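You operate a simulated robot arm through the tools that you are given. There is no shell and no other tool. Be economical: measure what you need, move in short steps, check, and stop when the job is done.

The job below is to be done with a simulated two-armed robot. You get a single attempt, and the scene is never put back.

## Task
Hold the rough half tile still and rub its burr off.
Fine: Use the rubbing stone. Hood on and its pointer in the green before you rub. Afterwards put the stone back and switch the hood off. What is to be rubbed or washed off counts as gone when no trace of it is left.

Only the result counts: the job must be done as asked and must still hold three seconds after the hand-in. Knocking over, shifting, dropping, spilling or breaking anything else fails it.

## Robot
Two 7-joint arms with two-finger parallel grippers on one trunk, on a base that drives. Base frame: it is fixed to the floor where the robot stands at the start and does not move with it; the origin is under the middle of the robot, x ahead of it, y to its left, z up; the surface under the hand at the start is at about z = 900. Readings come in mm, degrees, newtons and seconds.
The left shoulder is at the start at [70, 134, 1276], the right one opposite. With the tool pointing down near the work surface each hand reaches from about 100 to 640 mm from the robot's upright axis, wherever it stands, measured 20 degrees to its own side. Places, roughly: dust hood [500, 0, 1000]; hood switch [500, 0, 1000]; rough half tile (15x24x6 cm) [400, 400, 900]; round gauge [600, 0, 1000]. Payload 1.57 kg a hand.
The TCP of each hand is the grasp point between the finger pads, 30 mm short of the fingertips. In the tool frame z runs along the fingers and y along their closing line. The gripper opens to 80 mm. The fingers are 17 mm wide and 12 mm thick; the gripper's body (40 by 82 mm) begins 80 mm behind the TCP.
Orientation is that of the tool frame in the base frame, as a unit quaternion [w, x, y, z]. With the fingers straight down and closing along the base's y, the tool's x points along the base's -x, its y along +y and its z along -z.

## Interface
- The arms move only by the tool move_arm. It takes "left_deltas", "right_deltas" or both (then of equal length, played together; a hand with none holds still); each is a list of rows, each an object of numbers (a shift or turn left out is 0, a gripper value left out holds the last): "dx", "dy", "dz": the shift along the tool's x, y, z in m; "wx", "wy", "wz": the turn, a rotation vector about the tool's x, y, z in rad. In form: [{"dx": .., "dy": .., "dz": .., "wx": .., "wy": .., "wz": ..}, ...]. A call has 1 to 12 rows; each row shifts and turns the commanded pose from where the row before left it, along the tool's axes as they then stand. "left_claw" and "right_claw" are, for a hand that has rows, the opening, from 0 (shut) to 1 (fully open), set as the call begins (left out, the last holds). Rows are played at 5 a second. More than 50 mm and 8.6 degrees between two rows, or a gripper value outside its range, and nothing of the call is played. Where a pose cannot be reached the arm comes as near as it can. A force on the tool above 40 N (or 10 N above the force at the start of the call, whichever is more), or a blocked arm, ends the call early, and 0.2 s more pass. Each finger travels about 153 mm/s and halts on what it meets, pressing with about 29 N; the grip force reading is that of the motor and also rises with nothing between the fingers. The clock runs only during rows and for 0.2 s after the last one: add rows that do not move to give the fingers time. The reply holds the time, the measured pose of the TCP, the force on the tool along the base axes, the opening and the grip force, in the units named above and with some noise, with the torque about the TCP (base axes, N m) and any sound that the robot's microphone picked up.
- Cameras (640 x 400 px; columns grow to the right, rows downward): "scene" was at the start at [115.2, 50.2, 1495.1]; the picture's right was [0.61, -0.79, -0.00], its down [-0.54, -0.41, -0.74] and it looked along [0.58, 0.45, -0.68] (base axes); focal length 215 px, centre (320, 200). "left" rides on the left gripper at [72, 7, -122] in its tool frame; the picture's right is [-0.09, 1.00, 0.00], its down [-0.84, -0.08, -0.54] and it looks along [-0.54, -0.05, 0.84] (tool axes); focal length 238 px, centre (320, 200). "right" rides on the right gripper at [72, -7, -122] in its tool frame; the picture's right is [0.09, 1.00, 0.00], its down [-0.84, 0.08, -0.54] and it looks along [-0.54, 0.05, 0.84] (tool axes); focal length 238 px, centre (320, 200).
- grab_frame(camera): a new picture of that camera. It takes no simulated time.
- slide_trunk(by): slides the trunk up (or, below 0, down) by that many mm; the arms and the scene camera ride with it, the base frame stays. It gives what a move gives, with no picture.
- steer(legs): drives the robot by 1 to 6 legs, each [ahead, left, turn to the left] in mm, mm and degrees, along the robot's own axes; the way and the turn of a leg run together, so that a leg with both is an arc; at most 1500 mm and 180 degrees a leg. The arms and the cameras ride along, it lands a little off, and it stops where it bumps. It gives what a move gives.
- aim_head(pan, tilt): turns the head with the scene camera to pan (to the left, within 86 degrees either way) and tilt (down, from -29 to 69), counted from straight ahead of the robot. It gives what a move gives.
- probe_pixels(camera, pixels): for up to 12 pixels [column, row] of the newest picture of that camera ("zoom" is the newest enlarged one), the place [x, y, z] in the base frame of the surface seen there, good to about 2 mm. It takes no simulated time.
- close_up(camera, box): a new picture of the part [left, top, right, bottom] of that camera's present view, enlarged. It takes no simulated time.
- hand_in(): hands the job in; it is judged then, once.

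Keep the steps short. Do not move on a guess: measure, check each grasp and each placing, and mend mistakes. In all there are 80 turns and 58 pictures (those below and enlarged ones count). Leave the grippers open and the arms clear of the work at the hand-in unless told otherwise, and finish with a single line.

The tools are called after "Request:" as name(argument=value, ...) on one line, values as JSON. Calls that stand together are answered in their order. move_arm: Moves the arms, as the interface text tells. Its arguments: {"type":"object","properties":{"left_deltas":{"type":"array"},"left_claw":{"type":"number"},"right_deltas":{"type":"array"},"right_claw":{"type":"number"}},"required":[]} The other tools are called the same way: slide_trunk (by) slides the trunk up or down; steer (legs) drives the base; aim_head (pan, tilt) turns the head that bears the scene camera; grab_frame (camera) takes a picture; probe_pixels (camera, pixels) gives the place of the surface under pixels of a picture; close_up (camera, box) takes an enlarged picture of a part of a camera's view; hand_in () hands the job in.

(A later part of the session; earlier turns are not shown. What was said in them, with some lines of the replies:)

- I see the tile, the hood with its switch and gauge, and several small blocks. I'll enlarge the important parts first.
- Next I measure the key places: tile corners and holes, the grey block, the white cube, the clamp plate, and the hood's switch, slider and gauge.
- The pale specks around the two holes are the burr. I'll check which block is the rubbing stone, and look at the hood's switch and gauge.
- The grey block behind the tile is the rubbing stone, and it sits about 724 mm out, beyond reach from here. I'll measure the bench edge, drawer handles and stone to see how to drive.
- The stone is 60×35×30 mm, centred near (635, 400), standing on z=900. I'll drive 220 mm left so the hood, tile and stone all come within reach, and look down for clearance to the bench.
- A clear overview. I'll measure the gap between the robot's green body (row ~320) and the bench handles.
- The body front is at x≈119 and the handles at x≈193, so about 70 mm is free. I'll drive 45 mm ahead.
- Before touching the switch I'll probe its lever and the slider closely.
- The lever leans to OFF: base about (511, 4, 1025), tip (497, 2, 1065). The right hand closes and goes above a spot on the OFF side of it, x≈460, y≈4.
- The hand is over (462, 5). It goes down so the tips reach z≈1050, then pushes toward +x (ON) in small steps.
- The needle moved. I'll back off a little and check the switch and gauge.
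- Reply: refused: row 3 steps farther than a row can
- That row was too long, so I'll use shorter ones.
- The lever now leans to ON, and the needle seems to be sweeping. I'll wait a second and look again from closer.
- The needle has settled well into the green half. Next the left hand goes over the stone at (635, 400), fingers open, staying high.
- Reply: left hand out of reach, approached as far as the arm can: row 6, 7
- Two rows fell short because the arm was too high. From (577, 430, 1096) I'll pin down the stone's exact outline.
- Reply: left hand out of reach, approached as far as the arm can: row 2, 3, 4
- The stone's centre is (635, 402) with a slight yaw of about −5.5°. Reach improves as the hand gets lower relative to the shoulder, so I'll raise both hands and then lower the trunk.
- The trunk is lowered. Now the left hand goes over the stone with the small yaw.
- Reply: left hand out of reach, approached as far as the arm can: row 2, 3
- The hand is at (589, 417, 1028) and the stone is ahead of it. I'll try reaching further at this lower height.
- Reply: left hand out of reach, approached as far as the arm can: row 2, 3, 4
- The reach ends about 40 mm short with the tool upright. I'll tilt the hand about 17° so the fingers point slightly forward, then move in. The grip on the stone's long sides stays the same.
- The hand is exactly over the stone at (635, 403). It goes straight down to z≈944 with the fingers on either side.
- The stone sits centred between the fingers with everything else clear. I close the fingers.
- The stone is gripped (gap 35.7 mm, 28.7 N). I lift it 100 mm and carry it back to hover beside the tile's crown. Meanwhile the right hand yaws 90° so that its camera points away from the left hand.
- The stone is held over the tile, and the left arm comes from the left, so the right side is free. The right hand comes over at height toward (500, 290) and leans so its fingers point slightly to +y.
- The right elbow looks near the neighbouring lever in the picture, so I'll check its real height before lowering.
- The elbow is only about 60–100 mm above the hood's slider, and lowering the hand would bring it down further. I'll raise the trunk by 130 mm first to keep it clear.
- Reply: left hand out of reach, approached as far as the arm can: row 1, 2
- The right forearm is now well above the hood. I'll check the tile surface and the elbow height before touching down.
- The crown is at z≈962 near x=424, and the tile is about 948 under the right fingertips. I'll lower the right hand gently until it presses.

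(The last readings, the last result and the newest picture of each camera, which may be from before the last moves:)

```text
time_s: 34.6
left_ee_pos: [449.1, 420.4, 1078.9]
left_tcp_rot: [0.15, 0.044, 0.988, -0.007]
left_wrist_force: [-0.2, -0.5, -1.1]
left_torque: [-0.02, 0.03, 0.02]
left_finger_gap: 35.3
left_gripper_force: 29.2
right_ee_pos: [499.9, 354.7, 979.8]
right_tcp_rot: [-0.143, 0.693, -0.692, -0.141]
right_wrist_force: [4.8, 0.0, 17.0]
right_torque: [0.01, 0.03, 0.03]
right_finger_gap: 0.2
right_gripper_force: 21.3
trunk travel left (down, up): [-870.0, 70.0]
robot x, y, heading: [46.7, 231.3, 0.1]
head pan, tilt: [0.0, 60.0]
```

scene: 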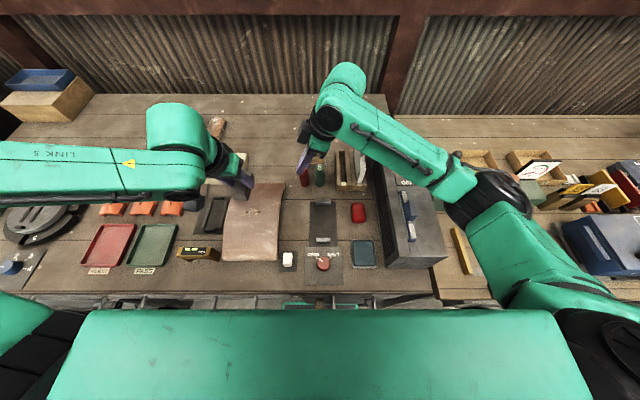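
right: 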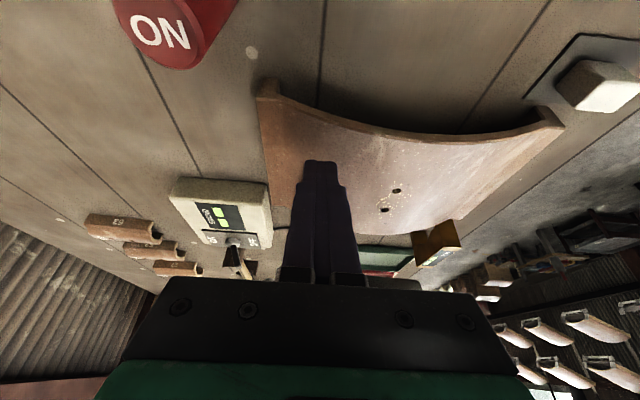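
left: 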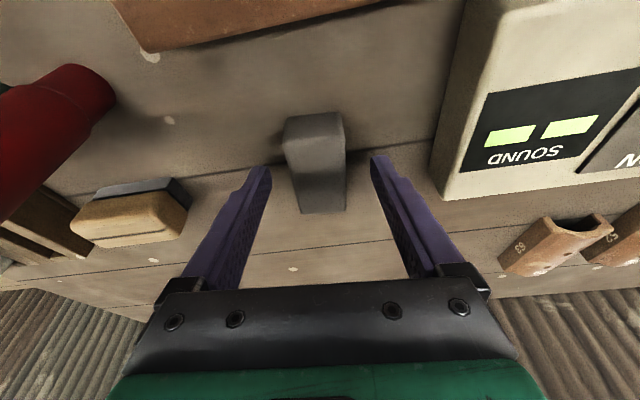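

The right hand presses with 17 N, so the tile is held. I'll check the gauge, and bring the stone down to a few mm above the burr.

Request:
move_arm(left_deltas=[{"dx": 0.0217, "dz": 0.0278, "dy": -0.005}, {"dx": 0.0217, "dz": 0.0278, "dy": -0.005}, {}])

Request:
grab_frame(camera="scene")

Request:
close_up(camera="scene", box=[200, 140, 320, 215])

```text
time_s: 35.4
left_ee_pos: [438.3, 412.7, 1041.9]
left_tcp_rot: [0.148, 0.049, 0.988, -0.009]
left_wrist_force: [0.6, 0.2, -1.5]
left_torque: [0.0, 0.03, 0.01]
left_finger_gap: 35.2
left_gripper_force: 29.0
left hand out of reach, approached as far as the arm can: row 1, 2
right_ee_pos: [499.5, 353.4, 979.5]
right_tcp_rot: [-0.144, 0.693, -0.692, -0.141]
right_wrist_force: [8.5, 0.2, 27.2]
right_torque: [0.18, 0.01, 0.0]
right_finger_gap: 0.0
right_gripper_force: 21.1
trunk travel left (down, up): [-870.0, 70.0]
robot x, y, heading: [42.1, 233.2, 0.1]
head pan, tilt: [0.0, 60.0]
```

```text
26 pictures are left
```

scene: 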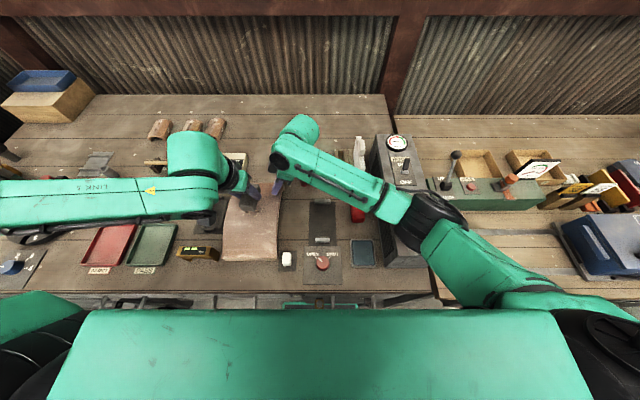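

```text
5.33 times, centred on (260, 178) of scene
```

zoom: 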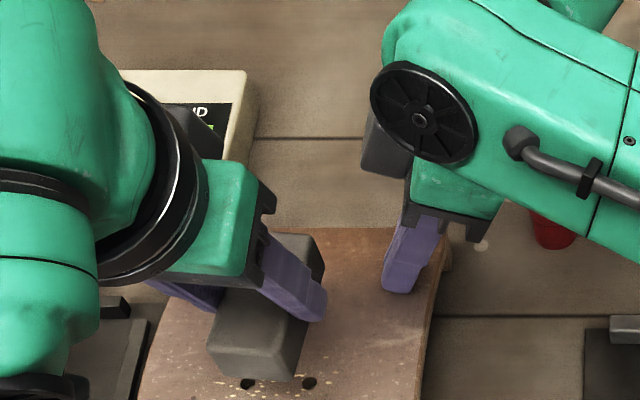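

The left wrist runs into a limit with the trunk up: it stopped at z 1042. I'll check the gauge and how much room the right elbow has, to see whether the trunk can go down a bit.

Request:
close_up(camera="scene", box=[385, 132, 410, 150])

Request:
probe_pixels(camera="scene", pixels=[[410, 240], [430, 215], [385, 205], [405, 225], [370, 215], [460, 280], [300, 175]])

```text
16.00 times, centred on (398, 141) of scene
```

zoom: 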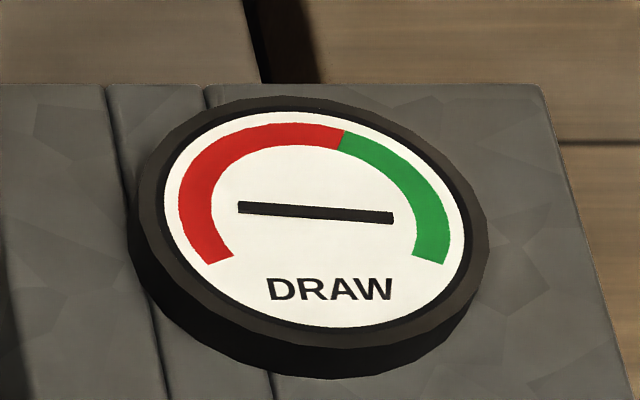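

```text
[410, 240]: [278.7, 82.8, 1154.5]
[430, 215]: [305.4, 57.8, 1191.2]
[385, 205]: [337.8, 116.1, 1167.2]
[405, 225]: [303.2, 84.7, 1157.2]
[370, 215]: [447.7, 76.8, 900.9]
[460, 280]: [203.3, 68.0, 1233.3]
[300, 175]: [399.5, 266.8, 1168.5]
```

The needle rests steadily in the green. The wrist limit recedes as the hand goes lower, and a slightly smaller tilt suits the burr's slope anyway. I'll untilt by 0.05 rad and go straight down to just above contact.

Request:
move_arm(left_deltas=[{"wy": 0.06}, {"dx": 0.004, "dz": 0.0135}, {"dx": 0.004, "dz": 0.0135}, {}])

```text
time_s: 36.4
left_ee_pos: [437.2, 412.1, 1013.4]
left_tcp_rot: [0.12, 0.045, 0.992, -0.006]
left_wrist_force: [0.3, -0.5, -2.1]
left_torque: [0.0, 0.0, -0.03]
left_finger_gap: 35.4
left_gripper_force: 29.1
right_ee_pos: [499.1, 352.8, 979.7]
right_tcp_rot: [0.144, -0.692, 0.693, 0.14]
right_wrist_force: [9.2, 0.3, 30.0]
right_torque: [0.19, -0.01, -0.07]
right_finger_gap: 0.0
right_gripper_force: 21.3
trunk travel left (down, up): [-870.0, 70.0]
robot x, y, heading: [45.8, 229.1, -0.1]
head pan, tilt: [0.0, 60.0]
```

That reached (437, 412, 1013). I'll ease the right hand slightly (30 → ~20 N) and lower the stone to touch.

Request:
move_arm(left_deltas=[{"dy": -0.008}, {"dx": 0.001, "dz": 0.004}, {"dx": 0.0005, "dz": 0.002}, {}], right_deltas=[{"dx": -0.0006, "dz": -0.0014}, {}, {}, {}])

```text
time_s: 37.4
left_ee_pos: [437.3, 404.0, 1006.4]
left_tcp_rot: [0.121, 0.045, 0.992, -0.005]
left_wrist_force: [-0.6, 0.7, -1.4]
left_torque: [0.02, 0.0, -0.04]
left_finger_gap: 35.2
left_gripper_force: 29.0
right_ee_pos: [500.1, 353.5, 979.5]
right_tcp_rot: [-0.142, 0.693, -0.693, -0.141]
right_wrist_force: [10.0, 0.6, 23.6]
right_torque: [0.14, -0.11, -0.06]
right_finger_gap: 0.0
right_gripper_force: 21.1
trunk travel left (down, up): [-870.0, 70.0]
robot x, y, heading: [42.5, 229.9, -0.1]
head pan, tilt: [0.0, 60.0]
```

Request:
move_arm(left_deltas=[{"dx": 0.0004, "dz": 0.0016}, {"dx": 0.0004, "dz": 0.0016}, {}])

```text
time_s: 38.2
left_ee_pos: [438.4, 404.3, 1004.4]
left_tcp_rot: [0.121, 0.044, 0.992, -0.005]
left_wrist_force: [-1.3, 0.8, 3.5]
left_torque: [-0.05, 0.08, 0.0]
left_finger_gap: 35.3
left_gripper_force: 29.5
right_ee_pos: [501.0, 353.5, 978.7]
right_tcp_rot: [0.143, -0.692, 0.693, 0.141]
right_wrist_force: [11.3, 0.3, 20.1]
right_torque: [0.16, -0.11, -0.06]
right_finger_gap: 0.1
right_gripper_force: 21.1
trunk travel left (down, up): [-870.0, 70.0]
robot x, y, heading: [44.7, 231.1, 0.2]
head pan, tilt: [0.0, 60.0]
```

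Contact is light, about 5 N. I press 0.7 mm more and rub back and forth along y across the burr.

Request:
move_arm(left_deltas=[{"dx": 0.0002, "dz": 0.0007}, {"dy": 0.012}, {"dy": 0.012}, {"dy": 0.012}, {"dy": -0.012}, {"dy": -0.012}, {"dy": -0.012}, {"dy": 0.012}, {"dy": 0.012}, {"dy": 0.012}, {"dy": -0.018}, {"dy": -0.018}])

```text
time_s: 40.8
left_ee_pos: [435.5, 404.1, 1004.2]
left_tcp_rot: [0.12, 0.043, 0.992, -0.005]
left_wrist_force: [2.1, 2.1, 6.4]
left_torque: [-0.01, -0.1, 0.04]
left_finger_gap: 35.4
left_gripper_force: 28.6
right_ee_pos: [499.1, 353.4, 980.9]
right_tcp_rot: [0.143, -0.693, 0.693, 0.141]
right_wrist_force: [6.6, -4.2, 21.6]
right_torque: [-0.01, -0.02, 0.02]
right_finger_gap: 0.3
right_gripper_force: 21.1
trunk travel left (down, up): [-870.0, 70.0]
robot x, y, heading: [44.0, 231.5, -0.1]
head pan, tilt: [0.0, 60.0]
```

That ran smoothly. I lift the stone, shift it aside to +y, and look at the burr with the right camera.

Request:
move_arm(left_deltas=[{"dx": -0.005, "dz": -0.019}, {"dx": -0.005, "dz": -0.019}, {"dy": 0.035}, {"dy": 0.035}, {}])

Request:
close_up(camera="right", box=[320, 120, 480, 240])

```text
time_s: 42.0
left_ee_pos: [444.9, 474.4, 1041.9]
left_tcp_rot: [0.12, 0.045, 0.992, -0.005]
left_wrist_force: [-1.3, 0.9, -2.0]
left_torque: [-0.01, 0.0, 0.02]
left_finger_gap: 35.4
left_gripper_force: 29.1
right_ee_pos: [499.3, 352.5, 979.1]
right_tcp_rot: [-0.142, 0.693, -0.693, -0.142]
right_wrist_force: [5.1, -1.4, 21.3]
right_torque: [0.1, 0.06, -0.03]
right_finger_gap: 0.0
right_gripper_force: 21.2
trunk travel left (down, up): [-870.0, 70.0]
robot x, y, heading: [44.9, 231.1, 0.2]
head pan, tilt: [0.0, 60.0]
```

```text
3.33 times, centred on (400, 180) of right
```

zoom: 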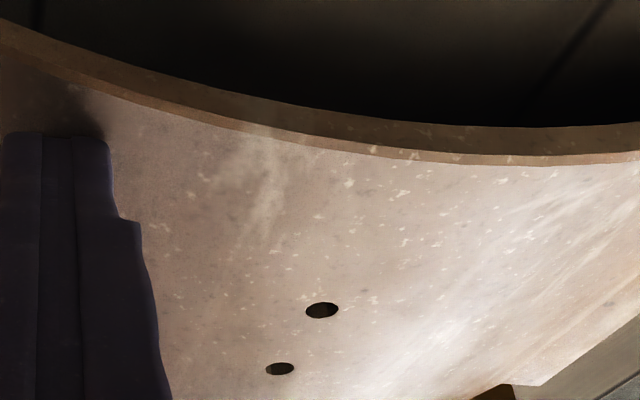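

The yellow specks around the holes seem gone, but the glare makes this view unclear. I'll compare with the scene camera.

Request:
close_up(camera="scene", box=[215, 165, 295, 225])

```text
6.67 times, centred on (255, 195) of scene
```

zoom: 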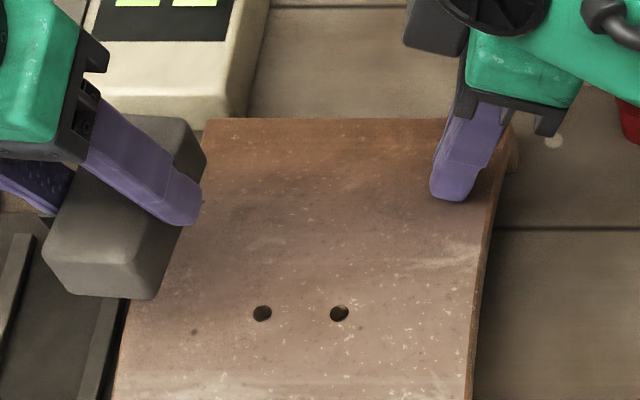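

The holes look clean. A tighter view should show whether any trace is left.

Request:
close_up(camera="scene", box=[234, 190, 274, 215])

Request:
close_up(camera="right", box=[365, 185, 425, 225])

```text
16.00 times, centred on (254, 202) of scene
```

zoom: 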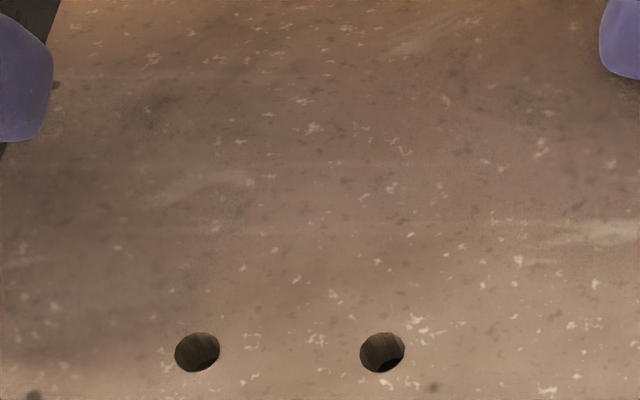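

```text
10.00 times, centred on (395, 205) of right
```

zoom: 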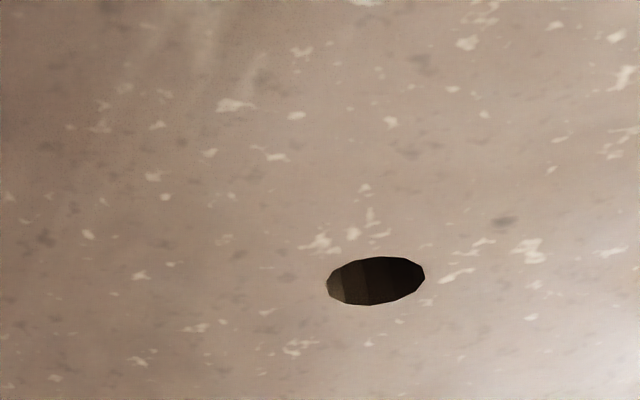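

Only the tile's natural speckle remains; the bright yellow specks are gone. To be sure, I'll make one more pass with slightly different stone pitches so the area either side of the crown is covered too.

Request:
move_arm(left_deltas=[{"dy": -0.035}, {"dy": -0.035}, {"dx": 0.005, "dz": 0.019}, {"dx": 0.005, "dz": 0.0188}, {"wy": 0.05, "dy": 0.012}, {"dy": 0.014}, {"dy": 0.014}, {"dy": -0.014}, {"dy": -0.014}, {"dy": -0.012}, {"dy": 0.015}, {"dy": 0.015}])

Request:
move_arm(left_deltas=[{"wy": -0.05, "dy": 0.01}, {"dy": -0.014}, {"dy": -0.014}, {"dy": -0.012}, {"wy": -0.05}, {"dy": 0.014}, {"dy": 0.014}, {"dy": 0.014}, {"dy": -0.014}, {"dy": -0.014}, {"dy": -0.014}, {}])

```text
time_s: 44.6
left_ee_pos: [439.5, 433.5, 1003.2]
left_tcp_rot: [0.095, 0.045, 0.994, -0.004]
left_wrist_force: [0.0, -0.3, -1.5]
left_torque: [-0.01, 0.03, 0.05]
left_finger_gap: 35.6
left_gripper_force: 29.0
right_ee_pos: [500.2, 352.7, 979.8]
right_tcp_rot: [0.143, -0.692, 0.693, 0.141]
right_wrist_force: [7.4, 0.4, 20.2]
right_torque: [0.11, -0.03, -0.03]
right_finger_gap: 0.0
right_gripper_force: 21.5
trunk travel left (down, up): [-870.0, 70.0]
robot x, y, heading: [45.1, 231.3, -0.0]
head pan, tilt: [0.0, 60.0]
```

```text
time_s: 47.2
left_ee_pos: [437.5, 404.9, 1003.1]
left_tcp_rot: [0.145, 0.044, 0.988, -0.006]
left_wrist_force: [2.3, 4.3, 8.3]
left_torque: [0.08, -0.03, 0.02]
left_finger_gap: 35.6
left_gripper_force: 29.2
right_ee_pos: [499.3, 352.8, 979.5]
right_tcp_rot: [-0.141, 0.693, -0.693, -0.141]
right_wrist_force: [8.1, -2.2, 18.6]
right_torque: [0.03, -0.05, -0.02]
right_finger_gap: 0.4
right_gripper_force: 21.3
trunk travel left (down, up): [-870.0, 70.0]
robot x, y, heading: [41.1, 232.4, 0.2]
head pan, tilt: [0.0, 60.0]
```

I lift the stone aside again and compare.

Request:
move_arm(left_deltas=[{"dx": -0.0055, "dz": -0.0182}, {"dx": -0.0055, "dz": -0.0182}, {"dx": -0.0055, "dz": -0.0182, "dy": 0.03}, {"dy": 0.04}, {"dy": 0.015}, {}])

Request:
close_up(camera="scene", box=[225, 185, 289, 235])

```text
time_s: 48.6
left_ee_pos: [444.3, 489.4, 1060.2]
left_tcp_rot: [0.145, 0.044, 0.988, -0.007]
left_wrist_force: [0.0, 0.4, -3.0]
left_torque: [0.01, -0.01, -0.03]
left_finger_gap: 35.3
left_gripper_force: 28.7
right_ee_pos: [499.5, 354.4, 978.9]
right_tcp_rot: [0.143, -0.692, 0.693, 0.142]
right_wrist_force: [6.9, -1.2, 18.8]
right_torque: [0.07, 0.0, -0.01]
right_finger_gap: 0.0
right_gripper_force: 21.6
trunk travel left (down, up): [-870.0, 70.0]
robot x, y, heading: [47.6, 232.4, 0.1]
head pan, tilt: [0.0, 60.0]
```

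```text
8.00 times, centred on (257, 210) of scene
```

zoom: 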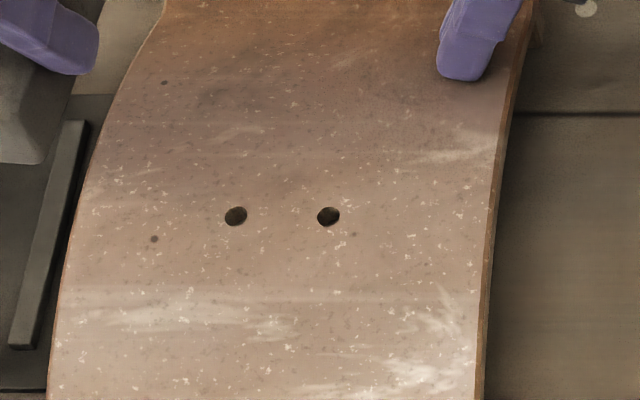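

The holes and their surroundings are clean. The right hand now lifts off the tile and retreats up, and the left hand with the stone goes outward and up, before the trunk is lowered again.

Request:
move_arm(right_deltas=[{"dx": -0.0176, "dz": -0.0414}, {"dx": -0.0176, "dz": -0.0414}, {"dx": 0.0391, "dz": -0.0166}, {"dx": 0.0391, "dz": -0.0166}, {"dx": -0.0176, "dz": -0.0414}, {"dx": -0.0176, "dz": -0.0414}, {"dx": -0.0176, "dz": -0.0414}, {"dx": -0.0176, "dz": -0.0414}, {"dx": -0.0176, "dz": -0.0414}, {}], left_deltas=[{}, {}, {}, {"dx": -0.0287, "dz": 0.0086}, {"dx": -0.0287, "dz": 0.0086}, {"dx": -0.0114, "dz": -0.0383}, {"dx": -0.0114, "dz": -0.0383}, {"dx": -0.0114, "dz": -0.0383}, {}, {}])

```text
time_s: 50.8
left_ee_pos: [505.2, 485.3, 1180.4]
left_tcp_rot: [0.145, 0.044, 0.989, -0.007]
left_wrist_force: [0.5, -0.2, -1.8]
left_torque: [0.04, 0.0, -0.03]
left_finger_gap: 35.6
left_gripper_force: 29.0
right_ee_pos: [499.9, 268.7, 1294.2]
right_tcp_rot: [-0.14, 0.693, -0.693, -0.141]
right_wrist_force: [-0.7, 0.2, -0.4]
right_torque: [-0.01, 0.01, 0.03]
right_finger_gap: 0.0
right_gripper_force: 21.3
trunk travel left (down, up): [-870.0, 70.0]
robot x, y, heading: [41.3, 230.1, -0.0]
head pan, tilt: [0.0, 60.0]
```

Both went as planned. Trunk down 130.

Request:
slide_trunk(by=-130)

Request:
grab_frame(camera="scene")

```text
time_s: 52.4
left_ee_pos: [505.6, 485.9, 1051.6]
left_tcp_rot: [0.145, 0.045, 0.988, -0.007]
left_wrist_force: [0.9, 0.5, -1.5]
left_torque: [-0.05, -0.03, 0.02]
left_finger_gap: 35.6
left_gripper_force: 28.6
right_ee_pos: [500.2, 268.5, 1164.0]
right_tcp_rot: [0.141, -0.692, 0.693, 0.141]
right_wrist_force: [-0.2, 0.7, 0.5]
right_torque: [-0.01, 0.01, 0.03]
right_finger_gap: 0.0
right_gripper_force: 21.8
trunk travel left (down, up): [-740.0, 200.0]
robot x, y, heading: [47.0, 231.4, -0.1]
head pan, tilt: [0.0, 60.0]
```

```text
18 pictures are left
```

scene: 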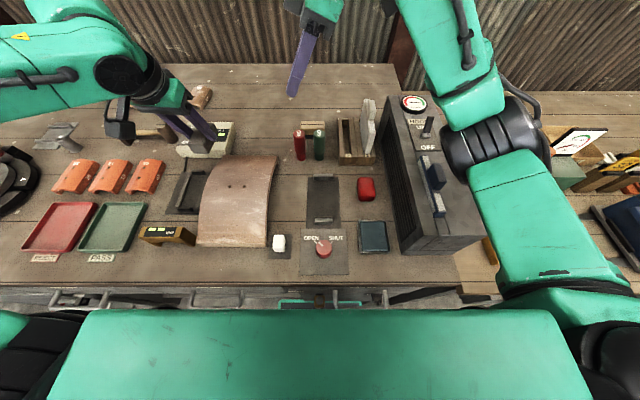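

Now carry the stone back over its place (TCP (629.5, 403.3)) at height.

Request:
move_arm(left_deltas=[{"wy": -0.01}, {"dx": -0.0313, "dz": 0.0097, "dy": -0.0178}, {"dx": -0.0313, "dz": 0.0097, "dy": -0.0178}, {"dx": -0.0313, "dz": 0.0097, "dy": -0.0178}, {"dx": -0.0313, "dz": 0.0097, "dy": -0.0176}, {}])

```text
time_s: 53.8
left_ee_pos: [628.6, 404.0, 1051.6]
left_tcp_rot: [0.15, 0.044, 0.988, -0.007]
left_wrist_force: [-0.7, -0.1, -2.1]
left_torque: [-0.05, 0.05, 0.02]
left_finger_gap: 35.1
left_gripper_force: 29.3
right_ee_pos: [499.3, 269.9, 1163.4]
right_tcp_rot: [0.142, -0.692, 0.693, 0.141]
right_wrist_force: [0.1, -1.1, -0.4]
right_torque: [-0.01, 0.0, 0.0]
right_finger_gap: 0.0
right_gripper_force: 21.1
trunk travel left (down, up): [-740.0, 200.0]
robot x, y, heading: [47.5, 229.7, 0.0]
head pan, tilt: [0.0, 60.0]
```

Over the spot. I lower it to about 4 mm above the table.

Request:
move_arm(left_deltas=[{"dx": 0.0102, "dz": 0.0328}, {"dx": 0.0102, "dz": 0.0328}, {"dx": 0.0101, "dz": 0.0326}, {}])

Request:
grab_frame(camera="left")

```text
time_s: 54.8
left_ee_pos: [629.6, 403.0, 947.3]
left_tcp_rot: [0.15, 0.045, 0.988, -0.008]
left_wrist_force: [0.1, -0.6, -1.6]
left_torque: [-0.01, 0.03, -0.03]
left_finger_gap: 35.4
left_gripper_force: 28.8
right_ee_pos: [500.3, 269.2, 1162.8]
right_tcp_rot: [-0.14, 0.693, -0.693, -0.141]
right_wrist_force: [0.0, -0.5, 0.0]
right_torque: [-0.02, 0.01, -0.06]
right_finger_gap: 0.0
right_gripper_force: 21.4
trunk travel left (down, up): [-740.0, 200.0]
robot x, y, heading: [45.9, 230.2, -0.1]
head pan, tilt: [0.0, 60.0]
```

```text
17 pictures are left
```

left: 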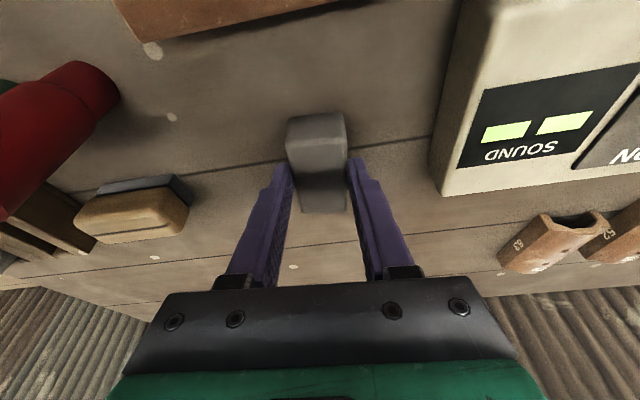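

It's where it was before. The last ~4 mm go down gently until it touches.

Request:
move_arm(left_deltas=[{"dx": 0.0006, "dz": 0.0019}, {"dx": 0.0005, "dz": 0.0015}, {}])

```text
time_s: 55.6
left_ee_pos: [630.1, 403.1, 944.1]
left_tcp_rot: [0.15, 0.043, 0.988, -0.007]
left_wrist_force: [0.2, -0.6, 0.1]
left_torque: [0.02, -0.06, 0.0]
left_finger_gap: 35.4
left_gripper_force: 29.2
right_ee_pos: [499.8, 268.6, 1164.4]
right_tcp_rot: [-0.14, 0.693, -0.693, -0.141]
right_wrist_force: [-0.5, 0.3, -0.2]
right_torque: [0.01, 0.02, 0.01]
right_finger_gap: 0.1
right_gripper_force: 21.5
trunk travel left (down, up): [-740.0, 200.0]
robot x, y, heading: [46.5, 230.3, -0.0]
head pan, tilt: [0.0, 60.0]
```

The load is nearly off. A touch lower to confirm, then I open.

Request:
move_arm(left_deltas=[{"dx": 0.0003, "dz": 0.0009}, {}])

```text
time_s: 56.2
left_ee_pos: [629.1, 403.0, 943.9]
left_tcp_rot: [0.151, 0.044, 0.988, -0.006]
left_wrist_force: [0.2, 1.5, 4.2]
left_torque: [0.04, -0.28, 0.03]
left_finger_gap: 35.4
left_gripper_force: 29.2
right_ee_pos: [499.5, 268.5, 1163.4]
right_tcp_rot: [0.141, -0.693, 0.693, 0.14]
right_wrist_force: [0.0, 0.2, 0.3]
right_torque: [-0.03, 0.0, -0.05]
right_finger_gap: 0.0
right_gripper_force: 21.2
trunk travel left (down, up): [-740.0, 200.0]
robot x, y, heading: [48.3, 232.5, -0.0]
head pan, tilt: [0.0, 60.0]
```

It rests on the table (4 N). I open to the earlier 68 mm and rise straight up.

Request:
move_arm(left_deltas=[{}, {}, {}, {"dx": -0.0099, "dz": -0.0318}, {"dx": -0.0099, "dz": -0.0318}, {"dx": -0.0099, "dz": -0.0318}, {}], left_claw=0.85)

Request:
grab_frame(camera="left")

Request:
probe_pixels(camera="left", pixels=[[320, 160], [310, 170], [325, 175], [320, 185]])

```text
time_s: 57.8
left_ee_pos: [631.1, 403.8, 1043.9]
left_tcp_rot: [0.149, 0.044, 0.988, -0.006]
left_wrist_force: [-0.2, 0.8, 0.2]
left_torque: [0.01, 0.01, -0.02]
left_finger_gap: 68.2
left_gripper_force: 0.1
right_ee_pos: [499.7, 269.0, 1163.6]
right_tcp_rot: [0.142, -0.693, 0.693, 0.14]
right_wrist_force: [0.4, -0.3, 0.6]
right_torque: [0.0, 0.04, -0.03]
right_finger_gap: 0.1
right_gripper_force: 21.7
trunk travel left (down, up): [-740.0, 200.0]
robot x, y, heading: [45.7, 232.1, -0.0]
head pan, tilt: [0.0, 60.0]
```

```text
16 pictures are left
```

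left: 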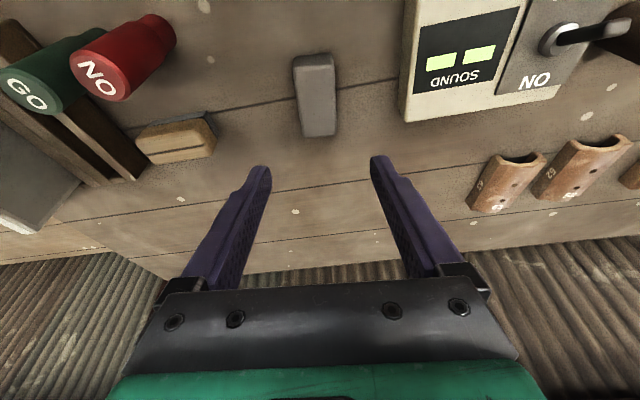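

```text
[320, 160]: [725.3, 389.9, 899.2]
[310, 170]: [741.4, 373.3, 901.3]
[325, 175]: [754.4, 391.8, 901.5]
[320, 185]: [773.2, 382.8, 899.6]
```

The stone stands back in its place. I'll verify its coordinates, pull the left hand back, and right the right hand (untilt) for the switch.

Request:
probe_pixels(camera="left", pixels=[[297, 75], [330, 72], [302, 132], [334, 130], [318, 100]])

Request:
move_arm(left_deltas=[{"dx": -0.0099, "dz": -0.0318}, {"dx": 0.0382, "dz": -0.0118}, {"dx": 0.0382, "dz": -0.0118}, {"wy": 0.1}, {"wy": 0.1}, {"wy": 0.1}, {}], right_deltas=[{"wy": 0.13}, {"wy": 0.13}, {"wy": 0.14}, {}, {}, {}, {}])

Request:
slide_trunk(by=110)

```text
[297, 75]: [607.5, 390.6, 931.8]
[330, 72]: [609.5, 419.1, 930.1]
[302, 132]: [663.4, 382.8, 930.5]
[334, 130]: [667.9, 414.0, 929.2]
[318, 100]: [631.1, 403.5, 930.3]
```

```text
time_s: 59.4
left_ee_pos: [550.4, 409.3, 1075.4]
left_tcp_rot: [-0.001, 0.045, 0.999, 0.0]
left_wrist_force: [0.7, 0.4, 0.1]
left_torque: [0.01, 0.01, 0.0]
left_finger_gap: 68.0
left_gripper_force: 0.1
right_ee_pos: [500.2, 268.4, 1163.5]
right_tcp_rot: [-0.001, 0.707, -0.707, 0.0]
right_wrist_force: [-0.5, 0.9, 0.2]
right_torque: [0.01, 0.01, 0.0]
right_finger_gap: 0.0
right_gripper_force: 20.7
trunk travel left (down, up): [-740.0, 200.0]
robot x, y, heading: [47.5, 232.3, 0.1]
head pan, tilt: [0.0, 60.0]
```

```text
time_s: 60.8
left_ee_pos: [550.6, 411.1, 1185.3]
left_tcp_rot: [0.0, 0.045, 0.999, 0.0]
left_wrist_force: [0.8, -0.3, -0.2]
left_torque: [-0.01, 0.01, -0.01]
left_finger_gap: 68.1
left_gripper_force: 0.0
right_ee_pos: [501.0, 267.7, 1273.6]
right_tcp_rot: [0.0, -0.707, 0.707, 0.0]
right_wrist_force: [-0.6, -0.6, -0.7]
right_torque: [0.0, -0.01, -0.01]
right_finger_gap: 0.0
right_gripper_force: 21.2
trunk travel left (down, up): [-850.0, 90.0]
robot x, y, heading: [47.5, 229.3, 0.0]
head pan, tilt: [0.0, 60.0]
```

The stone matches its original place within 2 mm. Now the right hand goes over the hood to the ON side of the lever (x≈548, y≈5), tips well above everything.

Request:
move_arm(right_deltas=[{"dz": 0.04, "dx": 0.02}, {"dz": 0.04, "dx": 0.02}, {"dx": 0.045}, {"dx": 0.045}, {"dx": 0.045}, {"dx": 0.045}, {"dx": 0.043}, {"dz": 0.03, "dy": -0.02}, {"dy": -0.027}, {}])

Request:
grab_frame(camera="scene")

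Request:
close_up(camera="scene", box=[360, 90, 460, 180])

```text
time_s: 63.0
left_ee_pos: [547.9, 409.4, 1186.8]
left_tcp_rot: [0.001, 0.045, 0.999, 0.0]
left_wrist_force: [-1.3, -1.1, -0.3]
left_torque: [0.02, 0.0, -0.01]
left_finger_gap: 68.0
left_gripper_force: 0.0
right_ee_pos: [546.1, 5.5, 1163.1]
right_tcp_rot: [-0.001, 0.707, -0.707, 0.0]
right_wrist_force: [-0.2, -0.2, 0.5]
right_torque: [0.03, 0.02, 0.0]
right_finger_gap: 0.0
right_gripper_force: 21.4
trunk travel left (down, up): [-850.0, 90.0]
robot x, y, heading: [42.7, 233.7, -0.3]
head pan, tilt: [0.0, 60.0]
```

```text
15 pictures are left
```

scene: 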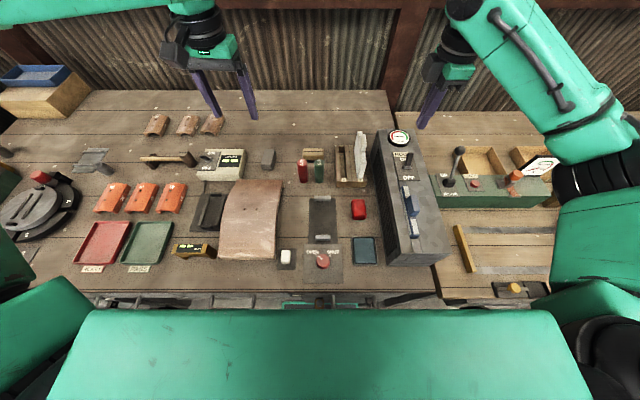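

```text
4.44 times, centred on (410, 135) of scene
```

zoom: 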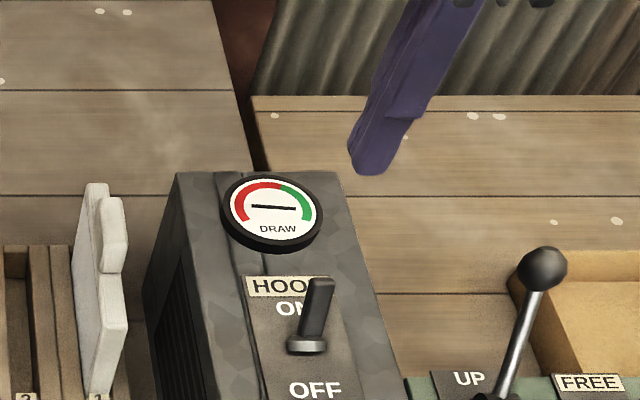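

Still ON and in the green. I'll check where the lever tip is before lowering beside it.

Request:
probe_pixels(camera="zoom", pixels=[[320, 285], [318, 300], [308, 345], [270, 240], [310, 335]])

```text
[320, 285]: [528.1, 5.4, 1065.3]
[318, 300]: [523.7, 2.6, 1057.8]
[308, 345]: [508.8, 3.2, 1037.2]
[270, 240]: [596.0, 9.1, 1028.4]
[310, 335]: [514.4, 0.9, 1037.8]
```

The tip is at x≈528. I move to x≈556, go down so the tips are at z≈1053, and push toward OFF (−x) in small steps.

Request:
move_arm(right_deltas=[{"dy": -0.01}, {"dz": 0.04}, {"dz": 0.04}, {}, {"dy": 0.01}, {"dy": 0.01}, {"dy": 0.01}, {"dy": 0.01}, {"dy": 0.009}, {}])

Request:
move_arm(right_deltas=[{"dy": -0.03}, {"dz": -0.045}, {"dz": -0.045}, {"dz": -0.045}, {"dz": -0.03}, {}])

Request:
close_up(camera="scene", box=[370, 110, 450, 180])

```text
time_s: 65.2
left_ee_pos: [556.0, 410.3, 1182.7]
left_tcp_rot: [-0.003, 0.044, 0.999, 0.0]
left_wrist_force: [-0.3, -0.7, 0.5]
left_torque: [-0.01, -0.03, -0.01]
left_finger_gap: 68.1
left_gripper_force: 0.0
right_ee_pos: [516.1, 5.8, 1082.9]
right_tcp_rot: [0.003, -0.706, 0.709, 0.0]
right_wrist_force: [28.9, -0.1, 16.1]
right_torque: [-0.07, -0.71, 0.09]
right_finger_gap: 0.0
right_gripper_force: 21.5
trunk travel left (down, up): [-850.0, 90.0]
robot x, y, heading: [44.4, 233.5, -0.3]
head pan, tilt: [0.0, 60.0]
```

```text
time_s: 66.6
left_ee_pos: [550.6, 410.1, 1186.2]
left_tcp_rot: [0.0, 0.044, 0.999, -0.001]
left_wrist_force: [0.7, -0.9, -0.2]
left_torque: [0.0, 0.0, -0.04]
left_finger_gap: 68.0
left_gripper_force: 0.1
right_ee_pos: [537.5, 5.4, 1249.0]
right_tcp_rot: [-0.001, 0.707, -0.707, -0.001]
right_wrist_force: [-0.3, 0.4, 0.5]
right_torque: [0.01, -0.01, 0.02]
right_finger_gap: 0.0
right_gripper_force: 21.3
trunk travel left (down, up): [-850.0, 90.0]
robot x, y, heading: [46.6, 231.5, 0.0]
head pan, tilt: [0.0, 60.0]
```

```text
5.71 times, centred on (410, 145) of scene
```

zoom: 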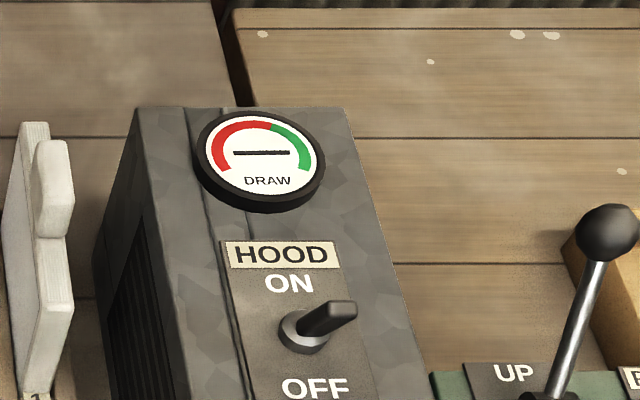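

The lever leans to OFF now. I move the hands clear, open both grippers, give the gauge time to fall, and check everything.

Request:
move_arm(right_deltas=[{"dy": 0.045}, {"dy": 0.045}, {"dz": -0.02}, {}, {}, {}, {}, {}, {}, {}], left_deltas=[{"dz": -0.02}, {"dx": 0.045}, {"dx": 0.045}, {}, {}, {}, {}, {}, {}, {}], right_claw=1, left_claw=1)

Request:
close_up(camera="scene", box=[370, 110, 450, 180])

Request:
close_up(camera="scene", box=[180, 130, 380, 270])

```text
time_s: 68.8
left_ee_pos: [459.2, 418.1, 1206.1]
left_tcp_rot: [0.001, 0.044, 0.999, -0.001]
left_wrist_force: [0.0, 0.0, -0.5]
left_torque: [0.0, -0.02, 0.02]
left_finger_gap: 80.0
left_gripper_force: 0.1
right_ee_pos: [448.2, 5.2, 1268.5]
right_tcp_rot: [0.001, -0.707, 0.707, 0.001]
right_wrist_force: [-0.7, -1.0, 0.4]
right_torque: [-0.02, 0.01, -0.01]
right_finger_gap: 80.2
right_gripper_force: 0.0
trunk travel left (down, up): [-850.0, 90.0]
robot x, y, heading: [45.5, 228.7, -0.1]
head pan, tilt: [0.0, 60.0]
```

```text
5.71 times, centred on (410, 145) of scene
```

zoom: 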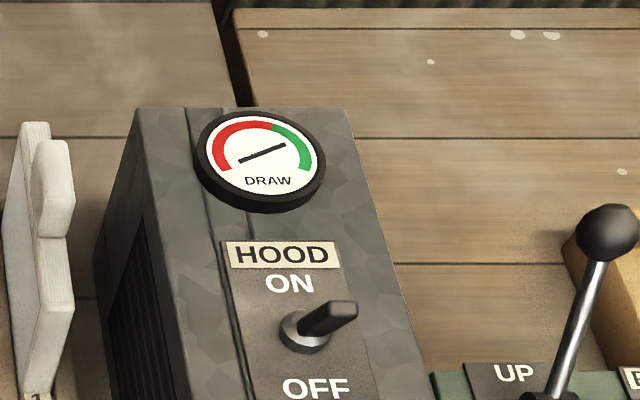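

```text
2.86 times, centred on (280, 200) of scene
```

zoom: 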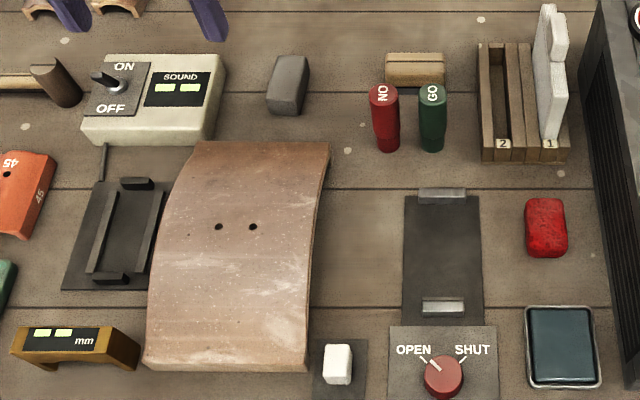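

The hood is off and the needle is back at rest. Last, I check that the tile hasn't moved.

Request:
probe_pixels(camera="zoom", pixels=[[253, 230], [219, 230], [306, 366], [147, 363], [326, 146], [288, 85]])

Request:
close_up(camera="scene", box=[235, 190, 283, 225])

```text
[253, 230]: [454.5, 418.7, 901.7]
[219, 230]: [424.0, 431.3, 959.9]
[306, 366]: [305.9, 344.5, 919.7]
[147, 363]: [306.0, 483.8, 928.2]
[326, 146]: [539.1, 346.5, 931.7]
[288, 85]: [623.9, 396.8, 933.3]
```

```text
11.43 times, centred on (259, 208) of scene
```

zoom: 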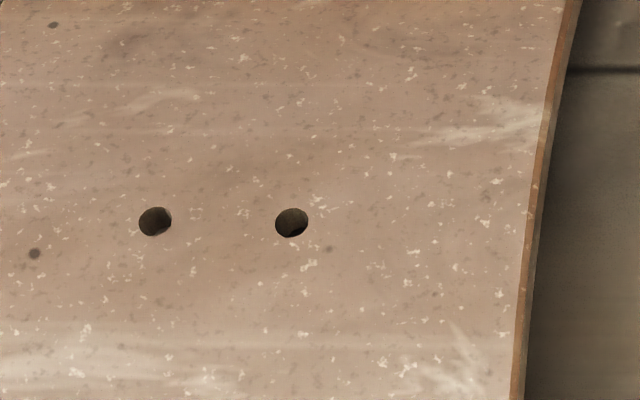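

The tile is in its place and clean, the stone is back, the hood is off, and the hands are open and clear. I'm handing it in.

Request:
hand_in()

```text
The job is handed in.
```

The burr is rubbed off the half tile with no trace visible, the stone is back within about 2 mm of its original spot, the hood is off, and the job is handed in.
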